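You operate a simulated robot arm through the tools that you are given. There is no shell and no other tool. Be economical: measure what you need, move in short steps, check, and stop when the job is done.

Carry out the task below with a simulated two-armed robot. There is one attempt and no reset: what you move stays moved.

Task
Take the beige cloth from the top of the wooden counter and lay it out flat on the top of the grey counter board.

It is judged by the outcome, as a careful person would: the job done as asked, and still so three seconds after it is handed in. It fails if anything else is knocked over, pushed out of place, dropped, spilled or broken. Flat cloth is picked up by pressing the open fingertips on it (5 to 10 N) and closing them slowly along it; thin cloth reads only 2 to 8 mm in the jaws.

Robot
Two 7-joint arms with two-finger grippers on one trunk, on a base that drives. Base frame: it is fixed to the floor where the robot stands at the start and does not move with it; the origin is under the middle of the robot, x ahead of it, y to its left, z up. Readings come in m, degrees, newtons and seconds.
The left shoulder is at the start at [0.06, 0.123, 0.945], the right one opposite. With the tool pointing down near the work surface each hand reaches from about 0.28 to 0.78 m from the robot's upright axis, wherever it stands, measured 20 degrees to its own side. Places, roughly: top of the grey counter board [2.1, 0.2, 1.1]. Payload 1.47 kg a hand.
Tool frame (each hand has its own): the origin (TCP) lies between the finger pads and is the grasp point; the fingertips stand 0.016 m ahead of it; z points along the fingers, y is the line along which they close. Largest opening 0.087 m; the body of the gripper starts 0.055 m behind the TCP.
Orientation is that of the tool frame in the base frame, as a unit quaternion [x, y, z, w]. With the fingers straight down and closing along the base's y, the tool's x points along the base's -x, its y along +y and its z along -z.

Tools
- The arms move only by the tool nudge_tool. It takes "left_motion", "right_motion" or both (then of equal length, played together; a hand with none holds still); each is one flat list of numbers, 7 for each row, row after row: the shift along the tool's x, y, z in units of 50 mm (1.0 is 50 mm), then the turn, a rotation vector about the tool's x, y, z in units of 8 degrees (1.0 is 8 degrees), then the closure in counts, from 0 (fully open) to 255 (shut). In form: [x, y, z, wx, wy, wz, gripper, x, y, z, wx, wy, wz, gripper, ...]. A call has 1 to 10 rows; each row shifts and turns the commanded pose from where the row before left it, along the tool's axes as they then stand. A call with a number of a shift or a turn outside -1 to 1 is refused whole. A row lasts 0.2 s, in which the tool goes at most 0.05 m and 8.6 degrees; a call with a longer step from one row to the next is refused whole, and so is a gripper value outside its range. Where a pose cannot be reached the arm comes as near as it can. A force on the tool above 40 N (or 10 N above the force at the start of the call, whichever is more), or a blocked arm, ends the call early, and 0.2 s more pass. Each finger travels about 0.153 m/s and halts on what it meets, pressing with about 25 N; the grip force reading is that of the motor and also rises with nothing between the fingers. The clock runs only during rows and for 0.2 s after the last one: add rows that do not move to give the fingers time. The reply holds the time, the measured pose of the TCP, the force on the tool along the base axes, the opening and the grip force, in the units named above and with some noise, with the torque about the TCP (base axes, N m) and any sound that the robot's microphone picked up, and new pictures: "views" is both (left out), scene, wrist or none (wrist: the cameras of the hands that moved).
- Cameras (640 x 400 px; columns grow to the right, rows downward): "scene" is now at [0.0962, 0.0177, 1.5197]; the picture's right is [0.20, -0.98, 0.00], its down [-0.56, -0.12, -0.82] and it looks along [0.80, 0.17, -0.57] (base axes); focal length 278 px, centre (320, 200). "left" rides on the left gripper at [0.073, -0.012, -0.09] in its tool frame; the picture's right is [0.16, 0.99, 0.00], its down [-0.72, 0.12, -0.68] and it looks along [-0.67, 0.11, 0.73] (tool axes); focal length 247 px, centre (320, 200). "right" rides on the right gripper at [0.073, 0.012, -0.09] in its tool frame; the picture's right is [-0.16, 0.99, 0.00], its down [-0.72, -0.12, -0.68] and it looks along [-0.67, -0.11, 0.73] (tool axes); focal length 247 px, centre (320, 200). There is no depth. A picture from a camera that has moved, and an enlarged one, comes with that camera's place and axes in the base frame and with its lens.
- lift_body(by): slides the trunk up (or, below 0, down) by that many m; the arms and the scene camera ride with it, the base frame stays. It gives what a move gives, with no picture.
- drive_base(legs): drives the robot by 1 to 6 legs, each [ahead, left, turn to the left] in m, m and degrees, along the robot's own axes; the way and the turn of a leg run together, so that a leg with both is an arc; at most 1.5 m and 180 degrees a leg. The arms and the cameras ride along, it lands a little off, and it stops where it bumps. It gives what a move gives, and a new picture of the scene camera.
- head_to(pan, tilt): turns the head with the scene camera to pan (to the left, within 120 degrees either way) and tilt (down, from -29 to 69), counted from straight ahead of the robot. It gives what a move gives, and a new picture of the scene camera.
- inspect(camera, box): a new picture of the part [left, top, right, bottom] of that camera's present view, enlarged. No time passes.
- sign_off(): hands the job in; it is judged then, once.

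Work in short steps. Places have to be worked out from the pictures, the camera data and where the tool is seen: move nearer, look again, correct. Check each grasp and each placing, and mend what went wrong. You have 120 turns and 260 pictures in all, those below and enlarged ones among them. Open the grippers and draw the arms clear of the work before you hand the job in, unless the task says otherwise; then end with one line.

The tools are called after "Emit:" as name(argument=value, ...) on one line, values as JSON. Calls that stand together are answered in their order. nudge_tool: Moves the arms, as the interface text tells. Its arguments: {"type":"object","properties":{"left_motion":{"type":"array"},"right_motion":{"type":"array"},"views":{"type":"string","enum":["both","scene","wrist","none"]}},"required":[]} The other tools are called the same way: lift_body (by) slides the trunk up or down; drive_base (legs) drives the base; head_to (pan, tilt) turns the head that bears the scene camera; inspect (camera, box) takes an enlarged picture of a part of a camera's view; sign_off () hands the job in.

At the start:

```text
clock: 0.0
left_ee_pos: [0.4439, 0.3252, 1.2609]
left_orientation: [-0.001, 1.0, 0.0, 0.0]
left_wrist_force: [-0.2, -0.7, 0.5]
left_moment: [-0.02, -0.04, 0.01]
left_finger_gap: 0.0872
left_grasp_force: 0.1
right_ee_pos: [0.465, -0.0113, 1.2085]
right_orientation: [0.0, 1.0, 0.0, -0.001]
right_wrist_force: [-0.5, -0.4, -0.1]
right_moment: [-0.01, -0.01, 0.05]
right_finger_gap: 0.0869
right_grasp_force: 0.2
trunk travel left (down, up): [-0.1, 0.13]
robot x, y, heading: [-0.0025, 0.0044, 0.1]
head pan, tilt: [11.6, 34.9]
```

scene: 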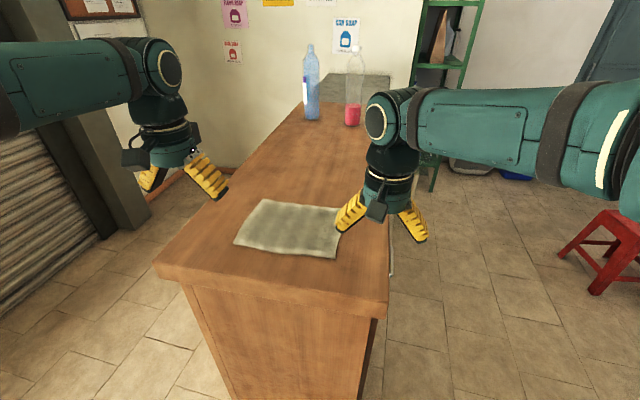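
right: 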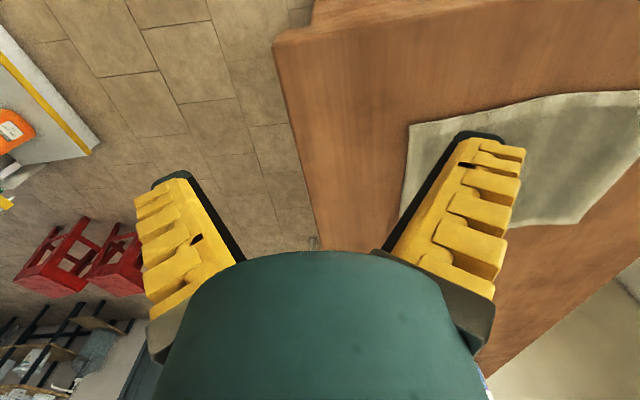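
left: 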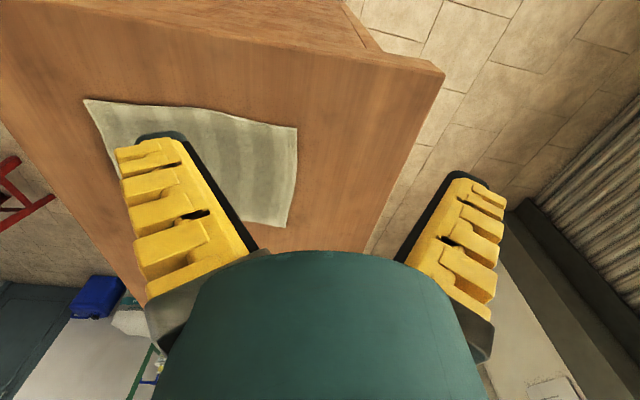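

The cloth lies at about x 0.52–0.705, y 0.08–0.31, on a counter top at z≈1.065. I look closer at the far end and the cloth before moving.

Emit:
inspect(camera="scene", box=[270, 20, 510, 200])

Emit:
inspect(camera="scene", box=[140, 170, 440, 340])

Emit:
head_to(pan=-30, tilt=25)

```text
2.22 times, centred on (390, 110) of scene
camera zoom: at [0.0962, 0.0177, 1.5197], right [0.2, -0.98, 0.0], down [-0.56, -0.12, -0.82], along [0.8, 0.17, -0.57], focal length 618 px, centre (164, 400)
```

zoom: 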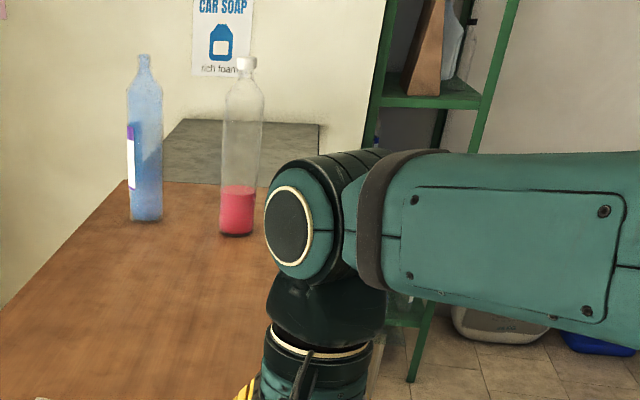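

```text
2.13 times, centred on (290, 255) of scene
camera zoom: at [0.0962, 0.0177, 1.5197], right [0.2, -0.98, 0.0], down [-0.56, -0.12, -0.82], along [0.8, 0.17, -0.57], focal length 593 px, centre (384, 83)
```

zoom: 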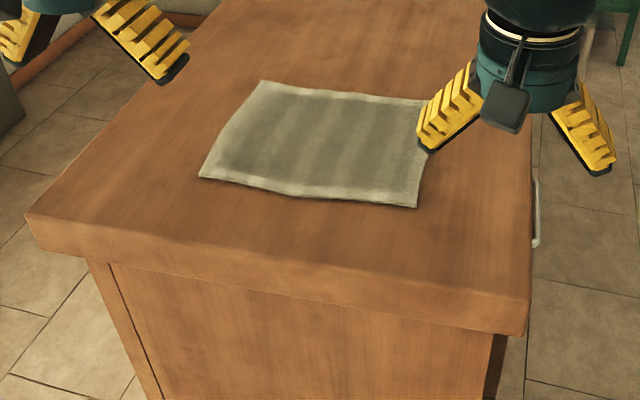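

```text
clock: 1.1
left_ee_pos: [0.4433, 0.3239, 1.2606]
left_orientation: [0.0, 1.0, 0.001, 0.0]
left_wrist_force: [-0.9, -0.2, -0.4]
left_moment: [0.02, 0.0, 0.01]
left_finger_gap: 0.087
left_grasp_force: 0.1
right_ee_pos: [0.4638, -0.009, 1.2081]
right_orientation: [0.001, 1.0, 0.0, 0.0]
right_wrist_force: [0.6, 1.1, 0.5]
right_moment: [0.0, 0.0, 0.0]
right_finger_gap: 0.087
right_grasp_force: 0.1
trunk travel left (down, up): [-0.1, 0.13]
robot x, y, heading: [0.0005, 0.0016, 0.2]
head pan, tilt: [-30.0, 25.0]
camera scene: at [0.0897, -0.0461, 1.5352], right [-0.5, -0.87, 0.0], down [-0.37, 0.21, -0.91], along [0.79, -0.45, -0.42], focal length 278 px, centre (320, 200)
```

scene: 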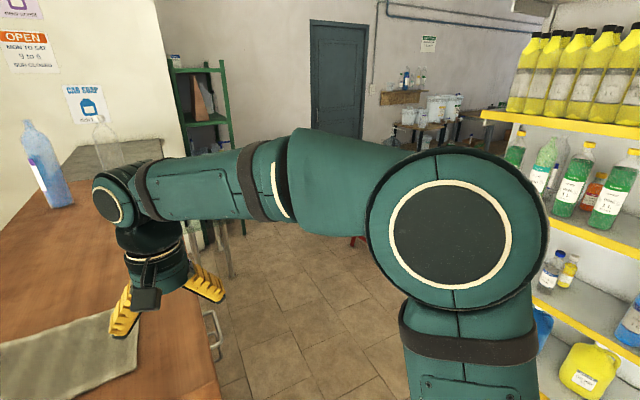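

The grey board sits at the far end, and there are bottles on the wooden top. I bring both half-open hands above the cloth's two near corners and check.

Emit:
nudge_tool(right_motion=[-0.304, 0.436, 0.352, 0, 0, 0, 138, -0.304, 0.436, 0.352, 0, 0, 0, 138, -0.304, 0.436, 0.352, 0, 0, 0, 138, -0.304, 0.436, 0.352, 0, 0, 0, 138, -0.304, 0.436, 0.352, 0, 0, 0, 138, 0, 0, 0, 0, 0, 0, 138], left_motion=[-0.348, -0.156, 0.564, 0, 0, 0, 138, -0.348, -0.156, 0.564, 0, 0, 0, 138, -0.348, -0.156, 0.564, 0, 0, 0, 138, -0.348, -0.156, 0.564, 0, 0, 0, 138, -0.348, -0.156, 0.564, 0, 0, 0, 138, 0, 0, 0, 0, 0, 0, 138], views="wrist")

Emit:
head_to(pan=11, tilt=45)

```text
clock: 2.5
left_ee_pos: [0.5274, 0.285, 1.1193]
left_orientation: [0.0, 1.0, 0.001, 0.001]
left_wrist_force: [0.3, 0.1, 0.1]
left_moment: [0.02, -0.01, 0.02]
left_finger_gap: 0.0456
left_grasp_force: 4.0
right_ee_pos: [0.5407, 0.1007, 1.1191]
right_orientation: [0.0, 1.0, 0.0, 0.001]
right_wrist_force: [-0.5, 0.0, 0.5]
right_moment: [0.06, 0.02, -0.03]
right_finger_gap: 0.0455
right_grasp_force: 4.1
trunk travel left (down, up): [-0.1, 0.13]
robot x, y, heading: [-0.0018, -0.0022, 0.0]
head pan, tilt: [-30.0, 25.0]
camera right: at [0.4671, 0.1113, 1.209], right [0.16, 0.99, 0.0], down [0.72, -0.12, 0.68], along [0.67, -0.11, -0.73], focal length 247 px, centre (320, 200)
camera left: at [0.4551, 0.2735, 1.208], right [-0.16, 0.99, 0.0], down [0.72, 0.12, 0.68], along [0.67, 0.11, -0.73], focal length 247 px, centre (320, 200)
```

right: 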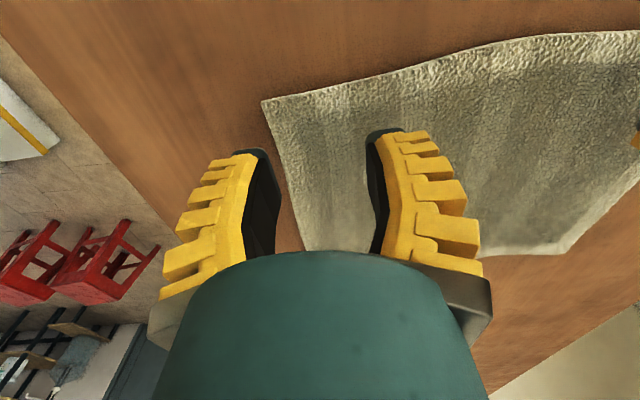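
left: 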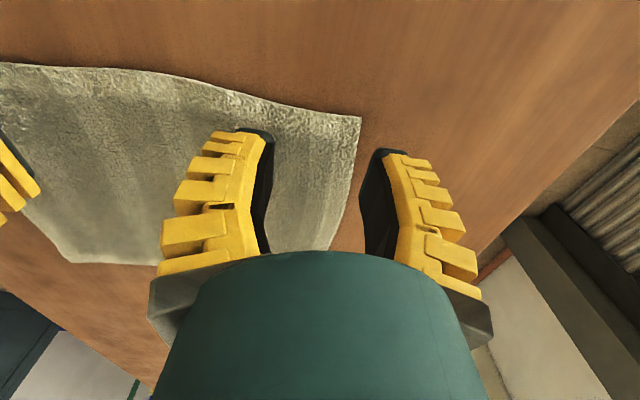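

```text
clock: 3.6
left_ee_pos: [0.5279, 0.2865, 1.118]
left_orientation: [0.001, 1.0, -0.001, -0.001]
left_wrist_force: [-0.5, 0.2, 0.1]
left_moment: [0.01, 0.0, 0.01]
left_finger_gap: 0.0456
left_grasp_force: 3.8
right_ee_pos: [0.5422, 0.1001, 1.1201]
right_orientation: [0.0, 1.0, 0.001, -0.001]
right_wrist_force: [-0.6, -0.9, -0.8]
right_moment: [-0.02, 0.0, 0.01]
right_finger_gap: 0.0457
right_grasp_force: 3.8
trunk travel left (down, up): [-0.1, 0.13]
robot x, y, heading: [-0.0007, -0.0004, 0.2]
head pan, tilt: [11.0, 45.0]
camera scene: at [0.0898, 0.0154, 1.5047], right [0.19, -0.98, 0.0], down [-0.69, -0.13, -0.71], along [0.69, 0.13, -0.71], focal length 278 px, centre (320, 200)
```

scene: 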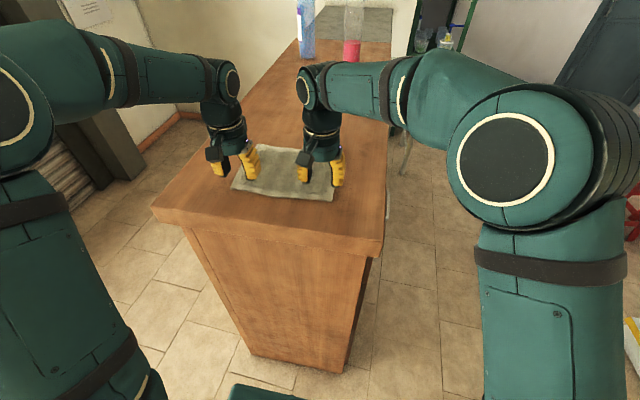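

The right hand is well placed over the corner; the left hand should move about 10 mm inward and 8 mm ahead. I lower both to just above contact.

Emit:
nudge_tool(right_motion=[0, -0.04, 0.2, 0, 0, 0, 138, 0, 0, 0.2, 0, 0, 0, 138, 0, 0, 0.2, 0, 0, 0, 138, 0, 0, 0.1, 0, 0, 0, 138, 0, 0, 0, 0, 0, 0, 138], left_motion=[-0.2, -0.2, 0.2, 0, 0, 0, 138, 0, 0, 0.2, 0, 0, 0, 138, 0, 0, 0.2, 0, 0, 0, 138, 0, 0, 0.1, 0, 0, 0, 138, 0, 0, 0, 0, 0, 0, 138], views="wrist")

```text
clock: 4.8
left_ee_pos: [0.5391, 0.2741, 1.0882]
left_orientation: [0.0, 1.0, 0.0, 0.002]
left_wrist_force: [0.6, -1.4, 21.6]
left_moment: [-0.07, 0.03, 0.0]
left_finger_gap: 0.0425
left_grasp_force: 8.2
right_ee_pos: [0.5379, 0.0964, 1.0874]
right_orientation: [0.0, 1.0, 0.001, 0.002]
right_wrist_force: [1.5, 1.6, 7.0]
right_moment: [0.3, 0.01, -0.02]
right_finger_gap: 0.0479
right_grasp_force: 5.8
trunk travel left (down, up): [-0.1, 0.13]
robot x, y, heading: [-0.0031, -0.0007, 0.0]
head pan, tilt: [11.0, 45.0]
camera right: at [0.4648, 0.109, 1.1765], right [0.16, 0.99, 0.0], down [0.72, -0.12, 0.68], along [0.67, -0.11, -0.73], focal length 247 px, centre (320, 200)
camera left: at [0.4657, 0.2632, 1.1761], right [-0.16, 0.99, 0.0], down [0.72, 0.12, 0.68], along [0.67, 0.11, -0.73], focal length 247 px, centre (320, 200)
```

right: 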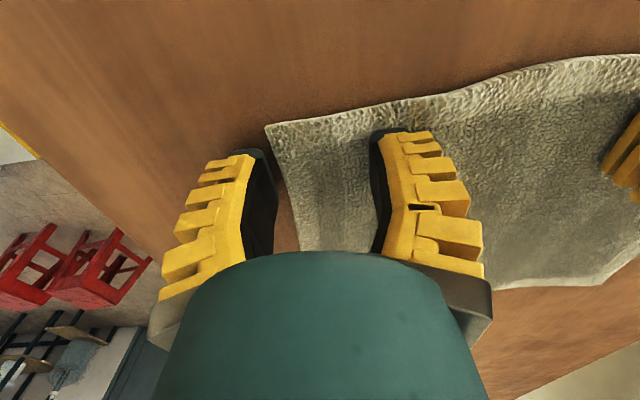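
left: 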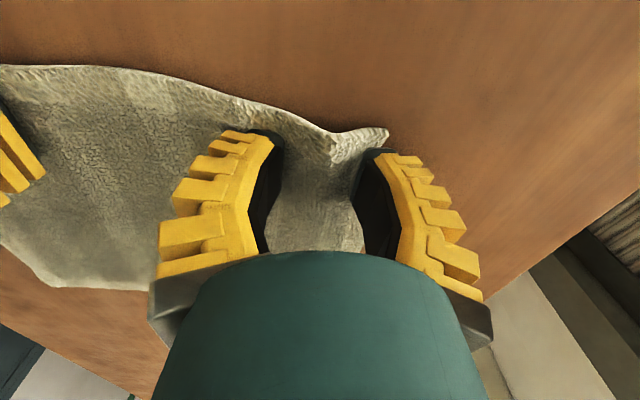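

Left is pressing with both fingers on the cloth (21 N, a little much); the right outer finger is beyond the cloth edge. I raise left 1.5 mm and re-place right 13 mm inward.

Emit:
nudge_tool(right_motion=[0, 0, -0.14, 0, 0, 0, 138, 0, 0.26, 0, 0, 0, 0, 138, 0, 0, 0.14, 0, 0, 0, 138, 0, 0, 0.02, 0, 0, 0, 138], left_motion=[0, 0, -0.03, 0, 0, 0, 138, 0, 0, 0, 0, 0, 0, 138, 0, 0, 0, 0, 0, 0, 138, 0, 0, 0, 0, 0, 0, 138], views="wrist")

```text
clock: 5.8
left_ee_pos: [0.5384, 0.2761, 1.0876]
left_orientation: [-0.001, 1.0, 0.001, 0.001]
left_wrist_force: [0.3, 0.2, 15.2]
left_moment: [-0.02, -0.02, 0.04]
left_finger_gap: 0.0379
left_grasp_force: 0.6
right_ee_pos: [0.5382, 0.1104, 1.0875]
right_orientation: [0.0, 1.0, 0.001, 0.003]
right_wrist_force: [0.4, 0.7, 19.0]
right_moment: [0.02, 0.01, 0.0]
right_finger_gap: 0.0445
right_grasp_force: 9.3
trunk travel left (down, up): [-0.1, 0.13]
robot x, y, heading: [-0.0028, -0.0018, 0.1]
head pan, tilt: [11.0, 45.0]
camera right: at [0.4647, 0.1222, 1.1762], right [0.16, 0.99, 0.0], down [0.72, -0.12, 0.68], along [0.67, -0.1, -0.73], focal length 247 px, centre (320, 200)
camera left: at [0.4656, 0.2628, 1.1767], right [-0.16, 0.99, 0.0], down [0.72, 0.12, 0.68], along [0.67, 0.11, -0.73], focal length 247 px, centre (320, 200)
```

right: 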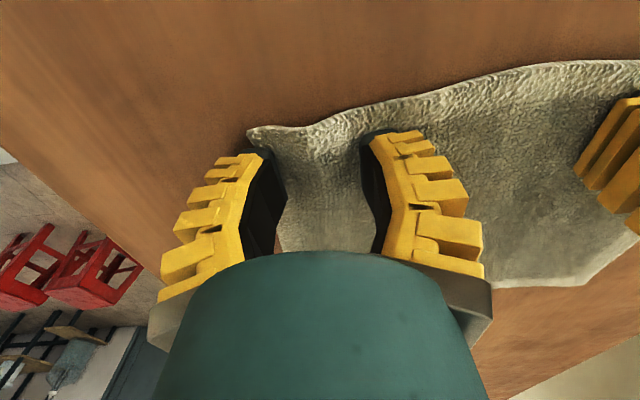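
left: 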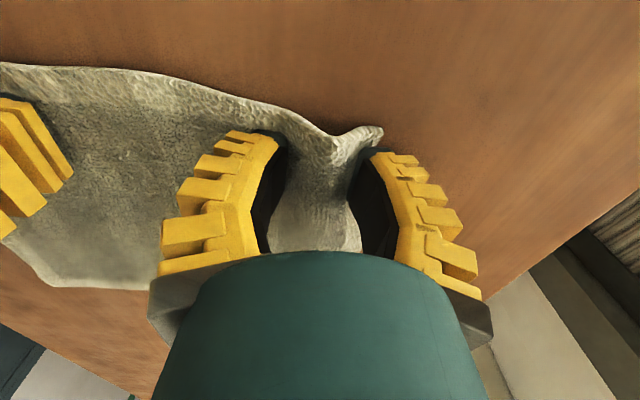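

Both fingers of each hand are on the cloth near its corners. I ease the load slightly and close slowly.

Emit:
nudge_tool(right_motion=[0, 0, -0.03, 0, 0, 0, 150, 0, 0, 0, 0, 0, 0, 163, 0, 0, 0, 0, 0, 0, 176, 0, 0, 0, 0, 0, 0, 189, 0, 0, 0, 0, 0, 0, 202, 0, 0, 0, 0, 0, 0, 215, 0, 0, 0, 0, 0, 0, 228, 0, 0, 0, 0, 0, 0, 241, 0, 0, 0, 0, 0, 0, 255, 0, 0, 0, 0, 0, 0, 255], left_motion=[0, 0, -0.02, 0, 0, 0, 150, 0, 0, 0, 0, 0, 0, 163, 0, 0, 0, 0, 0, 0, 176, 0, 0, 0, 0, 0, 0, 189, 0, 0, 0, 0, 0, 0, 202, 0, 0, 0, 0, 0, 0, 215, 0, 0, 0, 0, 0, 0, 228, 0, 0, 0, 0, 0, 0, 241, 0, 0, 0, 0, 0, 0, 255, 0, 0, 0, 0, 0, 0, 255])

```text
clock: 8.0
left_ee_pos: [0.5388, 0.275, 1.0888]
left_orientation: [0.0, 1.0, 0.0, 0.001]
left_wrist_force: [-0.4, -1.1, 6.1]
left_moment: [0.01, 0.02, 0.0]
left_finger_gap: 0.0
left_grasp_force: 25.0
right_ee_pos: [0.5396, 0.1111, 1.0865]
right_orientation: [-0.001, 1.0, 0.0, 0.0]
right_wrist_force: [-0.8, 0.6, 10.2]
right_moment: [0.11, 0.03, 0.0]
right_finger_gap: 0.0005
right_grasp_force: 24.8
trunk travel left (down, up): [-0.1, 0.13]
robot x, y, heading: [0.0006, -0.0002, -0.1]
head pan, tilt: [11.0, 45.0]
camera scene: at [0.0884, 0.0149, 1.5048], right [0.19, -0.98, 0.0], down [-0.69, -0.13, -0.71], along [0.69, 0.14, -0.71], focal length 278 px, centre (320, 200)
camera right: at [0.4658, 0.1221, 1.1753], right [0.16, 0.99, 0.0], down [0.72, -0.12, 0.68], along [0.67, -0.11, -0.73], focal length 247 px, centre (320, 200)
camera left: at [0.4667, 0.2637, 1.177], right [-0.16, 0.99, 0.0], down [0.72, 0.12, 0.68], along [0.67, 0.11, -0.73], focal length 247 px, centre (320, 200)
```

scene: 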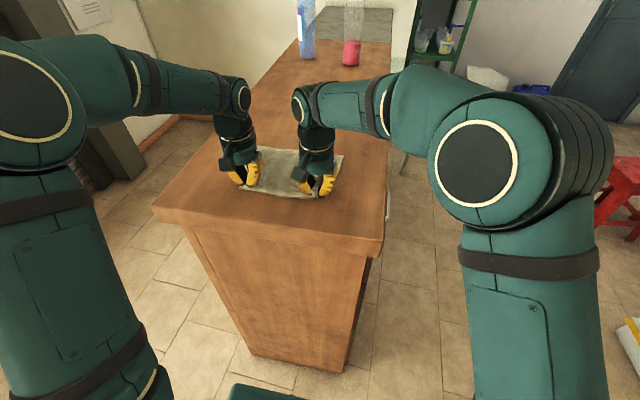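
right: 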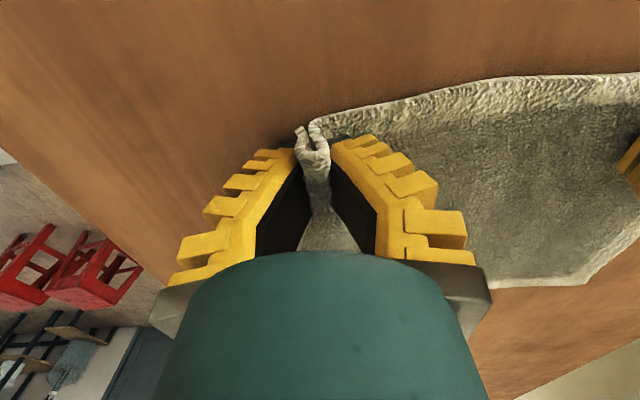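
left: 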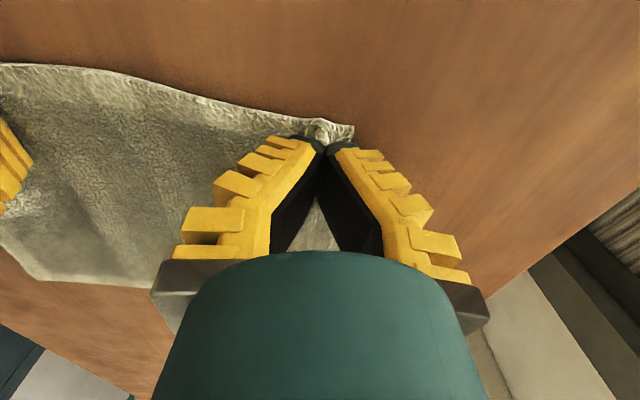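

The right jaws show a fold of cloth between them, but the left slipped off (gap 0). I lift right 15 mm to test, and reopen left.

Emit:
nudge_tool(right_motion=[0, 0, -0.1, 0, 0, 0, 255, 0, 0, -0.1, 0, 0, 0, 255, 0, 0, -0.1, 0, 0, 0, 255, 0, 0, 0, 0, 0, 0, 255], left_motion=[0, 0, -0.2, 0, 0, 0, 255, 0, 0, 0, 0, 0, 0, 138, 0, 0, 0, 0, 0, 0, 138, 0, 0, 0, 0, 0, 0, 138], views="wrist")

```text
clock: 9.0
left_ee_pos: [0.5398, 0.2752, 1.0966]
left_orientation: [0.0, 1.0, 0.0, 0.0]
left_wrist_force: [0.1, 1.2, 0.4]
left_moment: [-0.02, 0.01, -0.02]
left_finger_gap: 0.0458
left_grasp_force: 4.0
right_ee_pos: [0.5394, 0.1113, 1.1022]
right_orientation: [0.0, 1.0, 0.001, 0.0]
right_wrist_force: [-0.1, 0.0, 0.1]
right_moment: [0.0, 0.02, 0.0]
right_finger_gap: 0.0
right_grasp_force: 24.5
trunk travel left (down, up): [-0.1, 0.13]
robot x, y, heading: [-0.0012, 0.0016, -0.0]
head pan, tilt: [11.0, 45.0]
camera right: at [0.4662, 0.1223, 1.1899], right [0.16, 0.99, 0.0], down [0.72, -0.12, 0.68], along [0.67, -0.11, -0.73], focal length 247 px, centre (320, 200)
camera left: at [0.4672, 0.2641, 1.1858], right [-0.16, 0.99, 0.0], down [0.72, 0.12, 0.68], along [0.67, 0.11, -0.73], focal length 247 px, centre (320, 200)
```

right: 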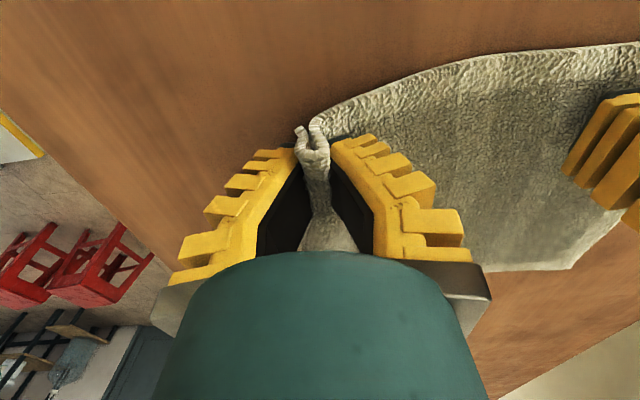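
left: 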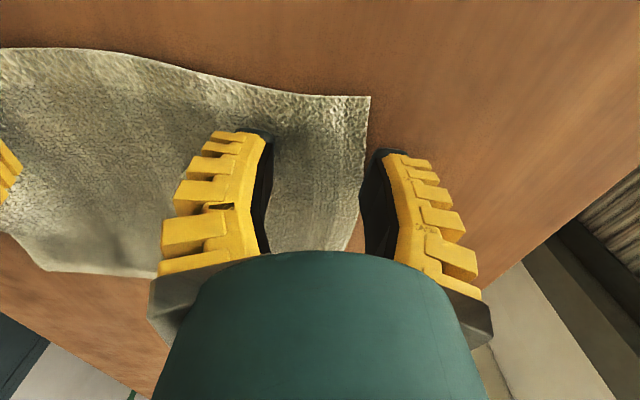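

The right grip holds (cloth rises with it). I shift left 16 mm inward, press a bit harder, and close slowly.

Emit:
nudge_tool(right_motion=[0, 0, 0, 0, 0, 0, 255, 0, 0, 0, 0, 0, 0, 255, 0, 0, 0, 0, 0, 0, 255, 0, 0, 0, 0, 0, 0, 255], left_motion=[0, -0.32, 0, 0, 0, 0, 138, 0, 0, 0.12, 0, 0, 0, 138, 0, 0, 0.1, 0, 0, 0, 138, 0, 0, 0, 0, 0, 0, 138], views="wrist")

```text
clock: 10.0
left_ee_pos: [0.5397, 0.2591, 1.0876]
left_orientation: [0.001, 1.0, -0.001, 0.002]
left_wrist_force: [0.3, -1.6, 22.1]
left_moment: [-0.09, 0.04, 0.01]
left_finger_gap: 0.0425
left_grasp_force: 8.1
right_ee_pos: [0.5391, 0.1099, 1.1017]
right_orientation: [0.0, 1.0, 0.0, 0.001]
right_wrist_force: [-0.1, -0.5, -1.2]
right_moment: [0.0, -0.04, -0.01]
right_finger_gap: 0.0002
right_grasp_force: 25.1
trunk travel left (down, up): [-0.1, 0.13]
robot x, y, heading: [-0.003, -0.0008, -0.1]
head pan, tilt: [11.0, 45.0]
camera right: at [0.4649, 0.1218, 1.1907], right [0.16, 0.99, 0.0], down [0.72, -0.12, 0.68], along [0.67, -0.11, -0.73], focal length 247 px, centre (320, 200)
camera left: at [0.4663, 0.2474, 1.1762], right [-0.16, 0.99, 0.0], down [0.72, 0.12, 0.68], along [0.67, 0.11, -0.73], focal length 247 px, centre (320, 200)
```

right: 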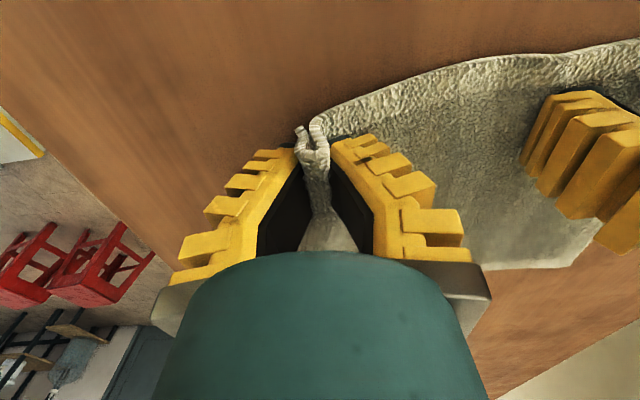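
left: 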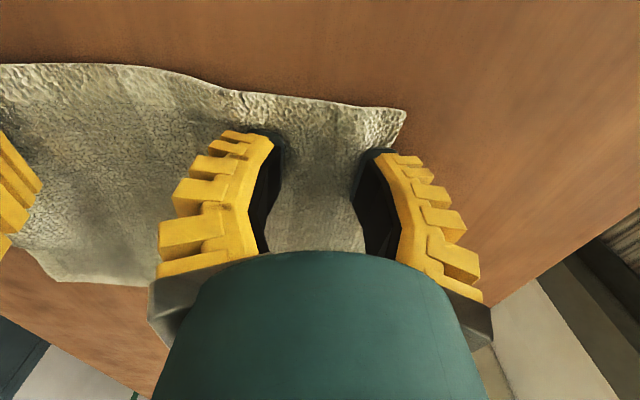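

Left now has ~15 mm of cloth beyond its outer finger. I ease 1 mm and close slowly.

Emit:
nudge_tool(left_motion=[0, 0, -0.02, 0, 0, 0, 150, 0, 0, 0, 0, 0, 0, 163, 0, 0, 0, 0, 0, 0, 176, 0, 0, 0, 0, 0, 0, 189, 0, 0, 0, 0, 0, 0, 202, 0, 0, 0, 0, 0, 0, 215, 0, 0, 0, 0, 0, 0, 228, 0, 0, 0, 0, 0, 0, 241, 0, 0, 0, 0, 0, 0, 255, 0, 0, 0, 0, 0, 0, 255], views="wrist")

```text
clock: 12.2
left_ee_pos: [0.54, 0.2588, 1.0879]
left_orientation: [0.0, 1.0, 0.0, 0.0]
left_wrist_force: [0.1, -1.6, 13.6]
left_moment: [-0.08, 0.04, 0.05]
left_finger_gap: 0.0
left_grasp_force: 25.3
right_ee_pos: [0.5395, 0.1105, 1.1002]
right_orientation: [0.001, 1.0, 0.0, 0.0]
right_wrist_force: [-0.2, 3.9, 1.1]
right_moment: [0.07, 0.05, 0.01]
right_finger_gap: 0.0
right_grasp_force: 25.1
trunk travel left (down, up): [-0.1, 0.13]
robot x, y, heading: [0.0021, 0.0015, -0.1]
head pan, tilt: [11.0, 45.0]
camera left: at [0.4665, 0.2479, 1.1762], right [-0.16, 0.99, 0.0], down [0.72, 0.12, 0.68], along [0.67, 0.11, -0.73], focal length 247 px, centre (320, 200)
```

left: 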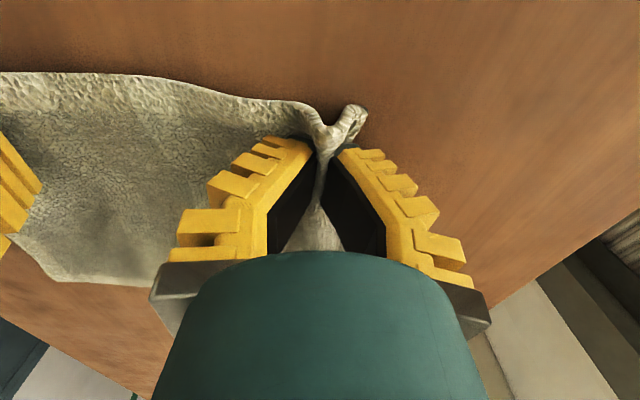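

Left has a fold now and the cloth is taut between the hands. I raise left level with right, then both by 60 mm, and check.

Emit:
nudge_tool(right_motion=[0, 0.04, 0, 0, 0, 0, 255, 0, 0, -0.3, 0, 0, 0, 255, 0, 0, -0.3, 0, 0, 0, 255, 0, 0, -0.3, 0, 0, 0, 255, 0, 0, -0.3, 0, 0, 0, 255, 0, 0, 0, 0, 0, 0, 255], left_motion=[0, 0, -0.25, 0, 0, 0, 255, 0, 0, -0.3, 0, 0, 0, 255, 0, 0, -0.3, 0, 0, 0, 255, 0, 0, -0.3, 0, 0, 0, 255, 0, 0, -0.3, 0, 0, 0, 255, 0, 0, 0, 0, 0, 0, 255])

```text
clock: 13.6
left_ee_pos: [0.5409, 0.2591, 1.1587]
left_orientation: [0.001, 1.0, 0.0, -0.001]
left_wrist_force: [0.1, -0.9, -0.4]
left_moment: [-0.02, 0.01, 0.02]
left_finger_gap: 0.0
left_grasp_force: 25.0
right_ee_pos: [0.5402, 0.1121, 1.1613]
right_orientation: [0.0, 1.0, 0.0, 0.0]
right_wrist_force: [0.3, 1.3, -0.6]
right_moment: [0.01, -0.02, 0.01]
right_finger_gap: 0.0002
right_grasp_force: 24.8
trunk travel left (down, up): [-0.1, 0.13]
robot x, y, heading: [0.0038, -0.0006, 0.1]
head pan, tilt: [11.0, 45.0]
camera scene: at [0.0898, 0.0155, 1.5046], right [0.19, -0.98, 0.0], down [-0.69, -0.14, -0.71], along [0.69, 0.13, -0.71], focal length 278 px, centre (320, 200)
camera right: at [0.4666, 0.1239, 1.2502], right [0.16, 0.99, 0.0], down [0.72, -0.12, 0.68], along [0.67, -0.11, -0.73], focal length 247 px, centre (320, 200)
camera left: at [0.4681, 0.2472, 1.2485], right [-0.16, 0.99, 0.0], down [0.72, 0.12, 0.68], along [0.67, 0.11, -0.73], focal length 247 px, centre (320, 200)
```

scene: 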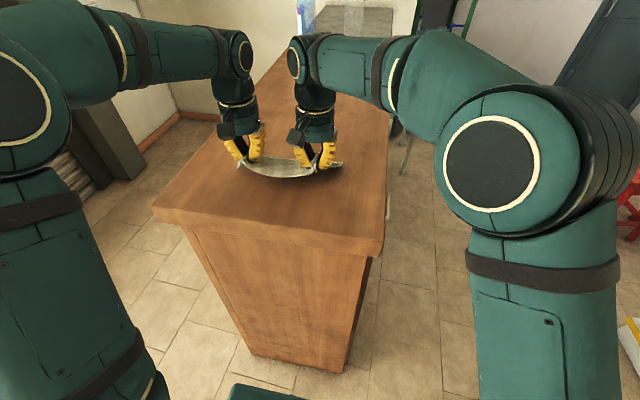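
right: 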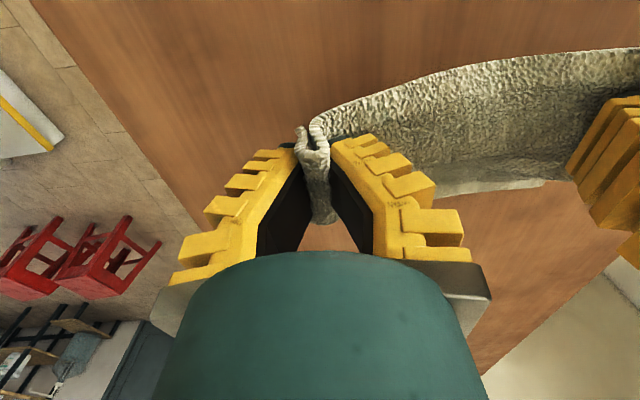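
left: 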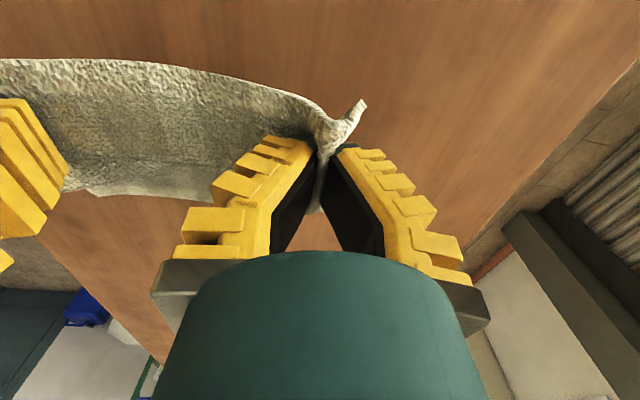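

Both hands hold the cloth. I raise the trunk and then the hands so that the hanging cloth clears the counter.

Emit:
lift_body(by=0.12)

Emit:
nudge_tool(right_motion=[0, 0, -0.4, 0, 0, 0, 255, 0, 0, -0.4, 0, 0, 0, 255, 0, 0, -0.4, 0, 0, 0, 255, 0, 0, 0, 0, 0, 0, 255], left_motion=[0, 0, -0.4, 0, 0, 0, 255, 0, 0, -0.4, 0, 0, 0, 255, 0, 0, -0.4, 0, 0, 0, 255, 0, 0, 0, 0, 0, 0, 255])

Emit:
head_to(pan=-45, tilt=40)

Emit:
head_to(pan=-90, tilt=40)

```text
clock: 15.1
left_ee_pos: [0.5412, 0.2599, 1.2791]
left_orientation: [0.0, 1.0, 0.0, 0.0]
left_wrist_force: [-0.3, -1.9, -0.2]
left_moment: [0.0, -0.02, 0.05]
left_finger_gap: 0.0001
left_grasp_force: 25.0
right_ee_pos: [0.541, 0.112, 1.2812]
right_orientation: [0.001, 1.0, 0.0, 0.0]
right_wrist_force: [-1.6, 0.1, 0.0]
right_moment: [0.03, 0.02, 0.0]
right_finger_gap: 0.0
right_grasp_force: 25.3
trunk travel left (down, up): [-0.22, 0.01]
robot x, y, heading: [0.001, 0.0014, 0.0]
head pan, tilt: [11.0, 45.0]
```

```text
clock: 16.1
left_ee_pos: [0.5426, 0.2587, 1.3399]
left_orientation: [0.0, 1.0, 0.0, 0.0]
left_wrist_force: [0.0, -0.5, 0.3]
left_moment: [0.01, 0.03, 0.01]
left_finger_gap: 0.0
left_grasp_force: 25.2
right_ee_pos: [0.5401, 0.1132, 1.3396]
right_orientation: [0.0, 1.0, 0.001, 0.0]
right_wrist_force: [-0.6, 1.0, -0.1]
right_moment: [0.01, -0.04, -0.01]
right_finger_gap: 0.0001
right_grasp_force: 25.2
trunk travel left (down, up): [-0.22, 0.01]
robot x, y, heading: [0.0007, -0.0009, 0.1]
head pan, tilt: [11.0, 45.0]
camera scene: at [0.09, 0.0155, 1.6246], right [0.19, -0.98, 0.0], down [-0.69, -0.14, -0.71], along [0.69, 0.13, -0.71], focal length 278 px, centre (320, 200)
camera right: at [0.4664, 0.1248, 1.4286], right [0.16, 0.99, 0.0], down [0.72, -0.12, 0.68], along [0.67, -0.11, -0.73], focal length 247 px, centre (320, 200)
camera left: at [0.4687, 0.2473, 1.4279], right [-0.16, 0.99, 0.0], down [0.72, 0.12, 0.68], along [0.67, 0.11, -0.73], focal length 247 px, centre (320, 200)
```

scene: 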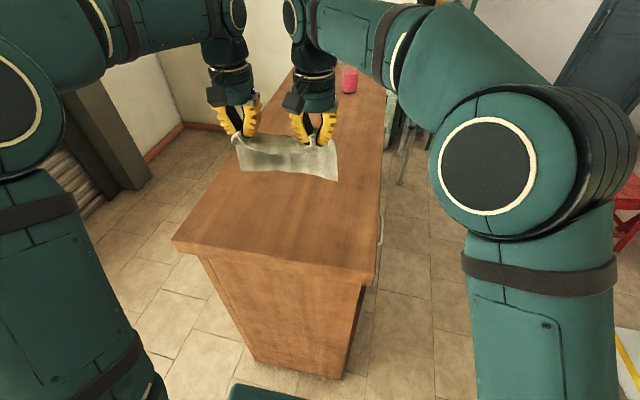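
right: 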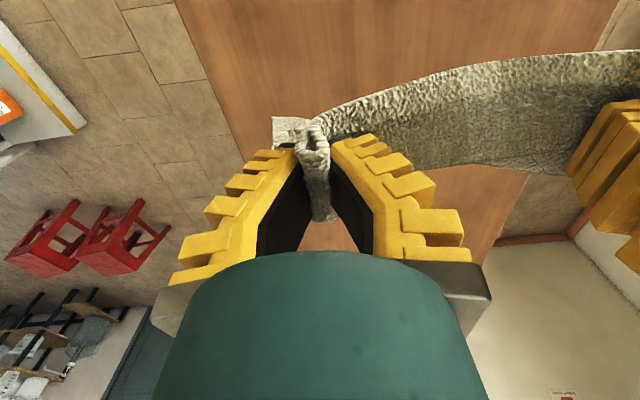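
left: 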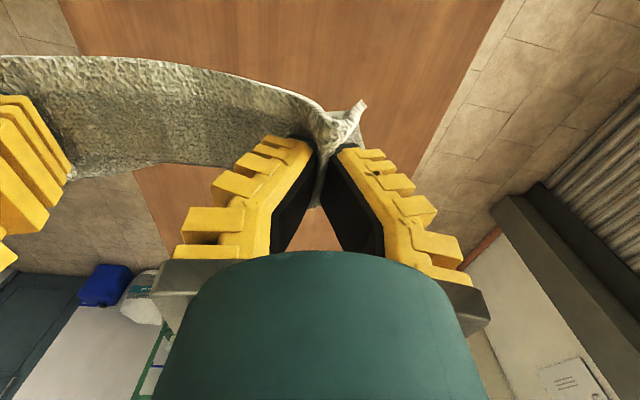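

```text
clock: 17.3
left_ee_pos: [0.5413, 0.2591, 1.3377]
left_orientation: [0.0, 1.0, -0.001, -0.001]
left_wrist_force: [-0.8, 0.1, 0.7]
left_moment: [0.01, 0.0, 0.01]
left_finger_gap: 0.0
left_grasp_force: 25.2
right_ee_pos: [0.5402, 0.1125, 1.3389]
right_orientation: [0.0, 1.0, 0.0, 0.001]
right_wrist_force: [0.5, 0.2, 0.1]
right_moment: [0.01, 0.04, 0.0]
right_finger_gap: 0.0
right_grasp_force: 25.3
trunk travel left (down, up): [-0.22, 0.01]
robot x, y, heading: [-0.0011, -0.0038, -0.2]
head pan, tilt: [-45.0, 40.0]
camera scene: at [0.07, -0.0602, 1.6319], right [-0.71, -0.71, 0.0], down [-0.45, 0.45, -0.77], along [0.54, -0.54, -0.64], focal length 278 px, centre (320, 200)
```

scene: 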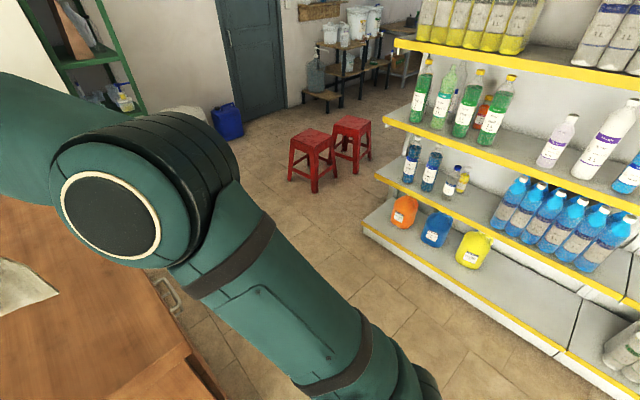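

```text
clock: 18.4
left_ee_pos: [0.5405, 0.2585, 1.3389]
left_orientation: [0.0, 1.0, 0.0, 0.0]
left_wrist_force: [-1.3, -0.8, 0.2]
left_moment: [0.01, 0.01, 0.02]
left_finger_gap: 0.0001
left_grasp_force: 24.8
right_ee_pos: [0.5384, 0.1126, 1.3392]
right_orientation: [-0.001, 1.0, 0.0, 0.0]
right_wrist_force: [0.3, 0.7, -0.9]
right_moment: [0.02, -0.02, -0.04]
right_finger_gap: 0.0002
right_grasp_force: 25.1
trunk travel left (down, up): [-0.22, 0.01]
robot x, y, heading: [-0.0009, -0.0009, -0.1]
head pan, tilt: [-90.0, 40.0]
camera scene: at [0.01, -0.0851, 1.6319], right [-1.0, 0.0, 0.0], down [0.0, 0.64, -0.77], along [0.0, -0.77, -0.64], focal length 278 px, centre (320, 200)
```

scene: 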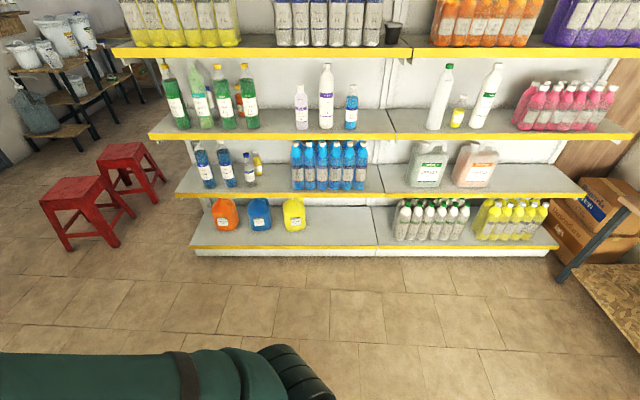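

The cloth hangs spread between the hands, well clear of the counter. The aisle to the right is about 1.4 m wide, so I move right 0.6 m and ahead 0.8 m, then look at the board.

Emit:
drive_base(legs=[[0, -0.6, 0], [0.8, 0, 0]])

Emit:
head_to(pan=25, tilt=25)

Emit:
head_to(pan=-20, tilt=35)

```text
clock: 28.2
left_ee_pos: [1.3642, -0.3198, 1.3388]
left_orientation: [-0.01, 1.0, 0.0, 0.0]
left_wrist_force: [-0.9, 0.7, 0.2]
left_moment: [0.02, 0.03, 0.02]
left_finger_gap: 0.0
left_grasp_force: 24.9
right_ee_pos: [1.3667, -0.4656, 1.3403]
right_orientation: [-0.01, 1.0, 0.0, -0.001]
right_wrist_force: [0.6, 1.2, 0.3]
right_moment: [0.04, -0.02, 0.01]
right_finger_gap: 0.0
right_grasp_force: 24.7
trunk travel left (down, up): [-0.22, 0.01]
robot x, y, heading: [0.8326, -0.586, 1.3]
head pan, tilt: [-90.0, 40.0]
camera scene: at [0.8404, -0.6732, 1.6319], right [-1.0, -0.02, 0.0], down [-0.01, 0.64, -0.77], along [0.01, -0.77, -0.64], focal length 278 px, centre (320, 200)
```

scene: 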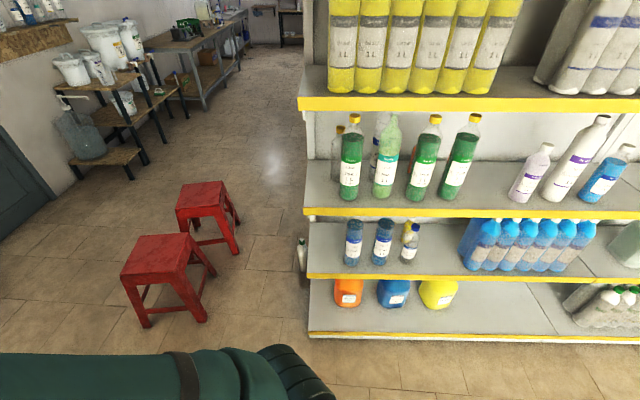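

```text
clock: 30.1
left_ee_pos: [1.3652, -0.3195, 1.338]
left_orientation: [-0.009, 1.0, 0.0, 0.0]
left_wrist_force: [0.3, 0.3, -0.2]
left_moment: [0.02, 0.0, 0.03]
left_finger_gap: 0.0003
left_grasp_force: 24.9
right_ee_pos: [1.3663, -0.4644, 1.3395]
right_orientation: [-0.009, 1.0, 0.0, 0.0]
right_wrist_force: [-0.5, -0.4, -0.2]
right_moment: [0.01, 0.01, -0.03]
right_finger_gap: 0.0001
right_grasp_force: 24.9
trunk travel left (down, up): [-0.22, 0.01]
robot x, y, heading: [0.8303, -0.5892, 1.1]
head pan, tilt: [25.0, 25.0]
camera scene: at [0.9213, -0.5477, 1.6552], right [0.44, -0.9, 0.0], down [-0.38, -0.19, -0.91], along [0.81, 0.4, -0.42], focal length 278 px, centre (320, 200)
```

scene: 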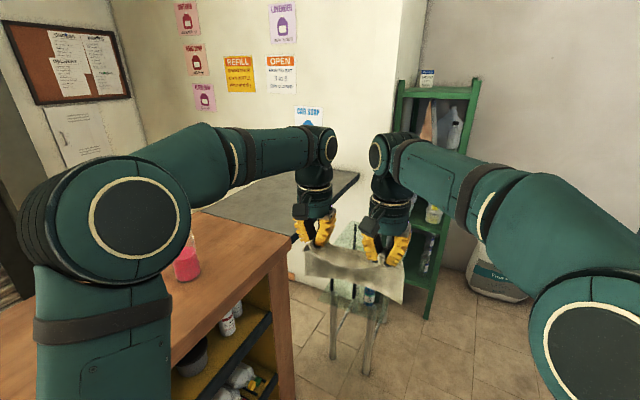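

```text
clock: 31.2
left_ee_pos: [1.3643, -0.3194, 1.3382]
left_orientation: [-0.009, 1.0, 0.001, 0.0]
left_wrist_force: [-0.6, -0.3, -0.1]
left_moment: [0.0, 0.0, -0.01]
left_finger_gap: 0.0
left_grasp_force: 25.2
right_ee_pos: [1.3662, -0.4654, 1.3394]
right_orientation: [-0.01, 1.0, 0.0, 0.0]
right_wrist_force: [-0.5, 0.6, 0.4]
right_moment: [0.05, 0.03, -0.04]
right_finger_gap: 0.0001
right_grasp_force: 24.6
trunk travel left (down, up): [-0.22, 0.01]
robot x, y, heading: [0.8284, -0.5918, 1.2]
head pan, tilt: [-20.0, 35.0]
camera scene: at [0.9219, -0.6167, 1.6395], right [-0.32, -0.95, 0.0], down [-0.54, 0.19, -0.82], along [0.78, -0.27, -0.57], focal length 278 px, centre (320, 200)
```

scene: 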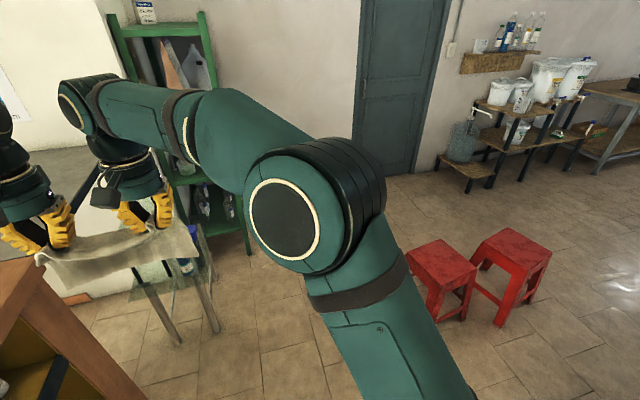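

There is some glass-topped stand with things on it beside the grey board. I zoom in to place it.

Emit:
head_to(pan=10, tilt=40)

Emit:
inspect(camera="scene", box=[160, 60, 400, 210])

Emit:
inspect(camera="right", box=[0, 0, 640, 400])

Emit:
inspect(camera="left", box=[0, 0, 640, 400])

```text
clock: 32.2
left_ee_pos: [1.3646, -0.3196, 1.3395]
left_orientation: [-0.01, 1.0, 0.0, -0.001]
left_wrist_force: [0.2, -1.0, -1.1]
left_moment: [0.0, -0.01, 0.03]
left_finger_gap: 0.0002
left_grasp_force: 25.2
right_ee_pos: [1.3668, -0.4653, 1.3395]
right_orientation: [-0.01, 1.0, 0.0, 0.0]
right_wrist_force: [0.2, 0.4, -0.7]
right_moment: [0.02, -0.01, -0.04]
right_finger_gap: 0.0001
right_grasp_force: 25.0
trunk travel left (down, up): [-0.22, 0.01]
robot x, y, heading: [0.8302, -0.5886, 1.3]
head pan, tilt: [10.0, 40.0]
camera scene: at [0.922, -0.5719, 1.6319], right [0.19, -0.98, 0.0], down [-0.63, -0.12, -0.77], along [0.75, 0.15, -0.64], focal length 278 px, centre (320, 200)
```

scene: 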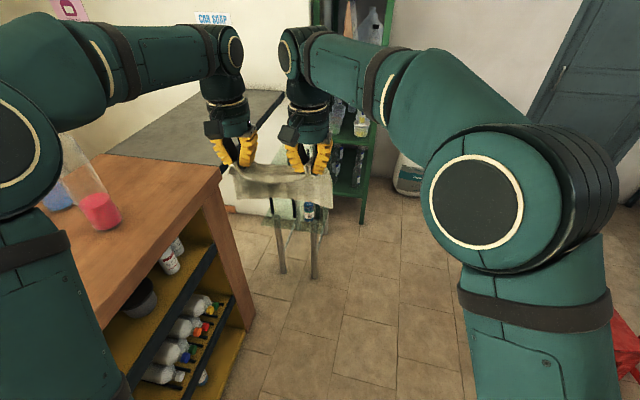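

```text
2.67 times, centred on (280, 135) of scene
camera zoom: at [0.922, -0.5719, 1.6319], right [0.19, -0.98, 0.0], down [-0.63, -0.12, -0.77], along [0.75, 0.15, -0.64], focal length 741 px, centre (427, 373)
```

zoom: 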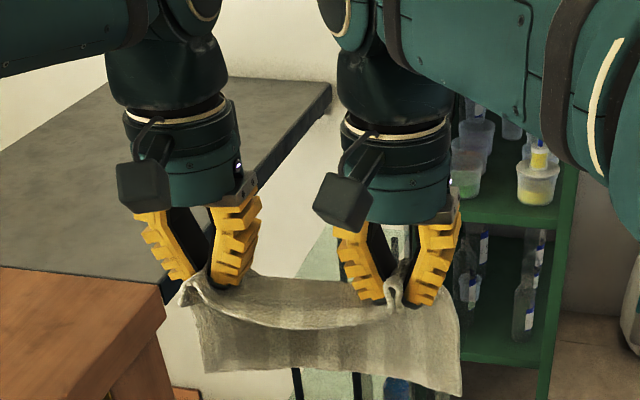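

```text
1.00 times, centred on (320, 200) of right (not enlarged: the box is as wide or as high as the picture)
camera zoom: at [1.2924, -0.4549, 1.4286], right [0.14, 0.99, 0.0], down [0.73, -0.1, 0.68], along [0.67, -0.09, -0.73], focal length 247 px, centre (320, 200)
```

zoom: 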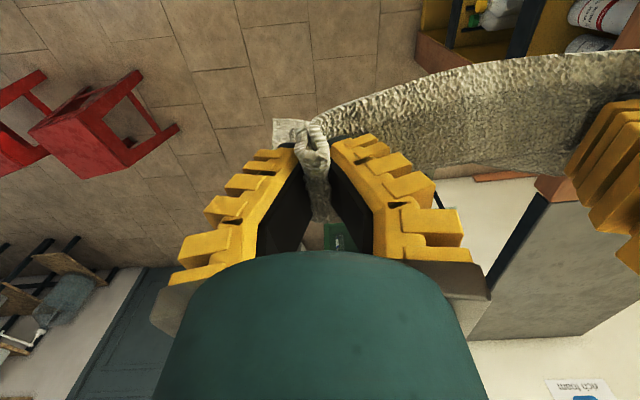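

```text
1.00 times, centred on (320, 200) of left (not enlarged: the box is as wide or as high as the picture)
camera zoom: at [1.2924, -0.3322, 1.4278], right [-0.18, 0.98, 0.0], down [0.72, 0.13, 0.68], along [0.67, 0.12, -0.73], focal length 247 px, centre (320, 200)
```

zoom: 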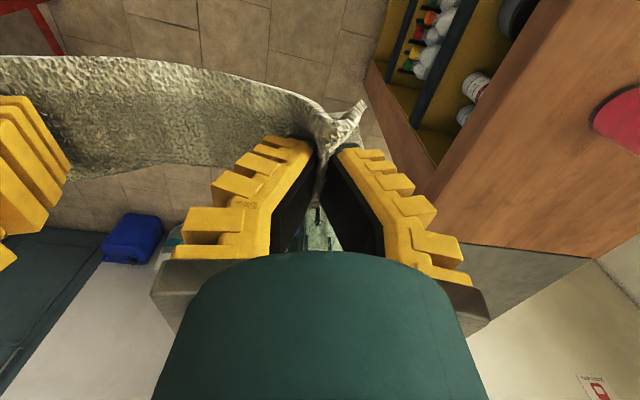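

The grey board spans about x 1.65–2.43, y −0.08–0.45 at z≈1.1; the stand near (2.1, −0.25) is about 0.9 m high. I drive 0.5 m ahead, raise tilt, and look again.

Emit:
drive_base(legs=[[0.5, 0, -1.2]])

Emit:
head_to(pan=40, tilt=45)

Emit:
head_to(pan=0, tilt=60)

```text
clock: 35.2
left_ee_pos: [1.8758, -0.3342, 1.3395]
left_orientation: [0.006, 1.0, -0.001, 0.0]
left_wrist_force: [-0.2, 0.2, 0.6]
left_moment: [0.0, 0.04, 0.02]
left_finger_gap: 0.0001
left_grasp_force: 24.6
right_ee_pos: [1.8724, -0.4802, 1.3399]
right_orientation: [0.006, 1.0, 0.0, 0.0]
right_wrist_force: [0.8, 0.7, -0.2]
right_moment: [0.0, 0.04, 0.0]
right_finger_gap: 0.0
right_grasp_force: 25.1
trunk travel left (down, up): [-0.22, 0.01]
robot x, y, heading: [1.3308, -0.5871, -0.9]
head pan, tilt: [10.0, 40.0]
camera scene: at [1.4254, -0.5731, 1.6319], right [0.16, -0.99, 0.0], down [-0.63, -0.1, -0.77], along [0.76, 0.12, -0.64], focal length 278 px, centre (320, 200)
```

scene: 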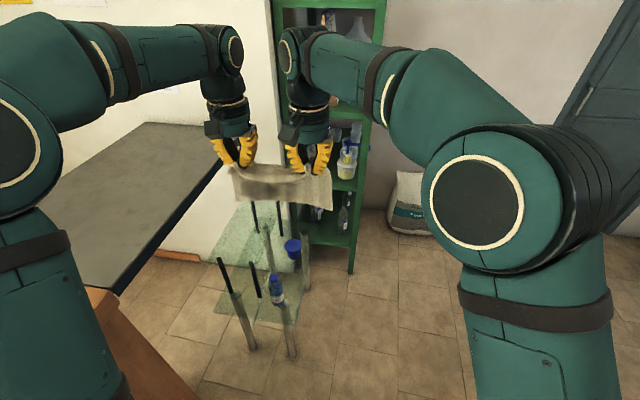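

```text
clock: 36.1
left_ee_pos: [1.8749, -0.3343, 1.3391]
left_orientation: [0.005, 1.0, -0.001, 0.0]
left_wrist_force: [-0.1, 0.0, 0.1]
left_moment: [0.02, 0.01, -0.01]
left_finger_gap: 0.0
left_grasp_force: 25.3
right_ee_pos: [1.8728, -0.4798, 1.3398]
right_orientation: [0.007, 1.0, 0.0, 0.0]
right_wrist_force: [0.3, 0.0, 0.0]
right_moment: [-0.01, 0.01, 0.02]
right_finger_gap: 0.0
right_grasp_force: 25.1
trunk travel left (down, up): [-0.22, 0.01]
robot x, y, heading: [1.3318, -0.5936, -0.6]
head pan, tilt: [40.0, 45.0]
camera scene: at [1.4042, -0.5354, 1.6247], right [0.63, -0.77, 0.0], down [-0.55, -0.45, -0.71], along [0.55, 0.45, -0.71], focal length 278 px, centre (320, 200)
```

scene: 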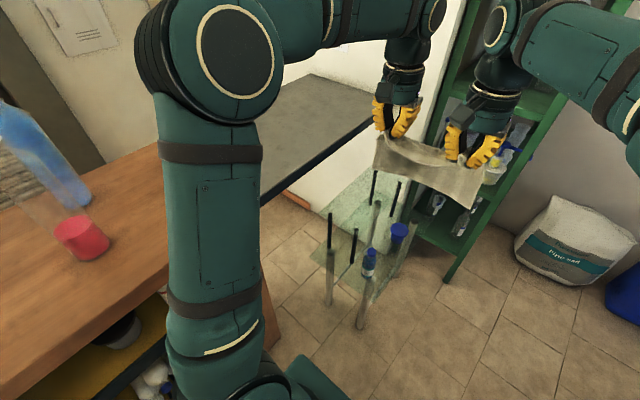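

```text
clock: 37.2
left_ee_pos: [1.8756, -0.3347, 1.3389]
left_orientation: [0.007, 1.0, 0.001, 0.0]
left_wrist_force: [-0.1, -1.5, 1.1]
left_moment: [-0.02, -0.01, 0.04]
left_finger_gap: 0.0
left_grasp_force: 24.6
right_ee_pos: [1.8719, -0.4804, 1.3399]
right_orientation: [0.006, 1.0, 0.001, 0.0]
right_wrist_force: [-0.7, 0.7, -0.8]
right_moment: [-0.02, 0.01, 0.03]
right_finger_gap: 0.0001
right_grasp_force: 24.8
trunk travel left (down, up): [-0.22, 0.01]
robot x, y, heading: [1.3303, -0.5858, -0.8]
head pan, tilt: [0.0, 60.0]
camera scene: at [1.4078, -0.5876, 1.6052], right [-0.01, -1.0, 0.0], down [-0.87, 0.01, -0.5], along [0.5, -0.01, -0.87], focal length 278 px, centre (320, 200)
```

scene: 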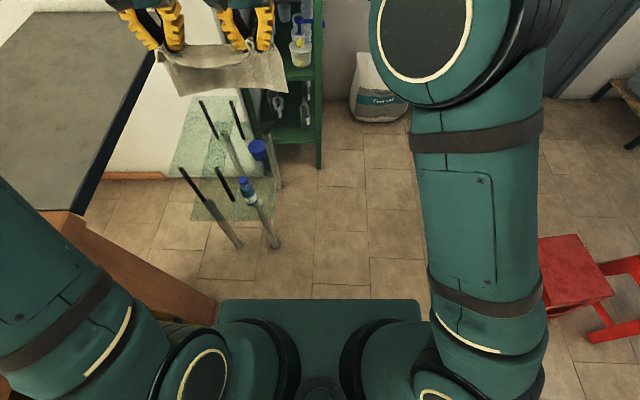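

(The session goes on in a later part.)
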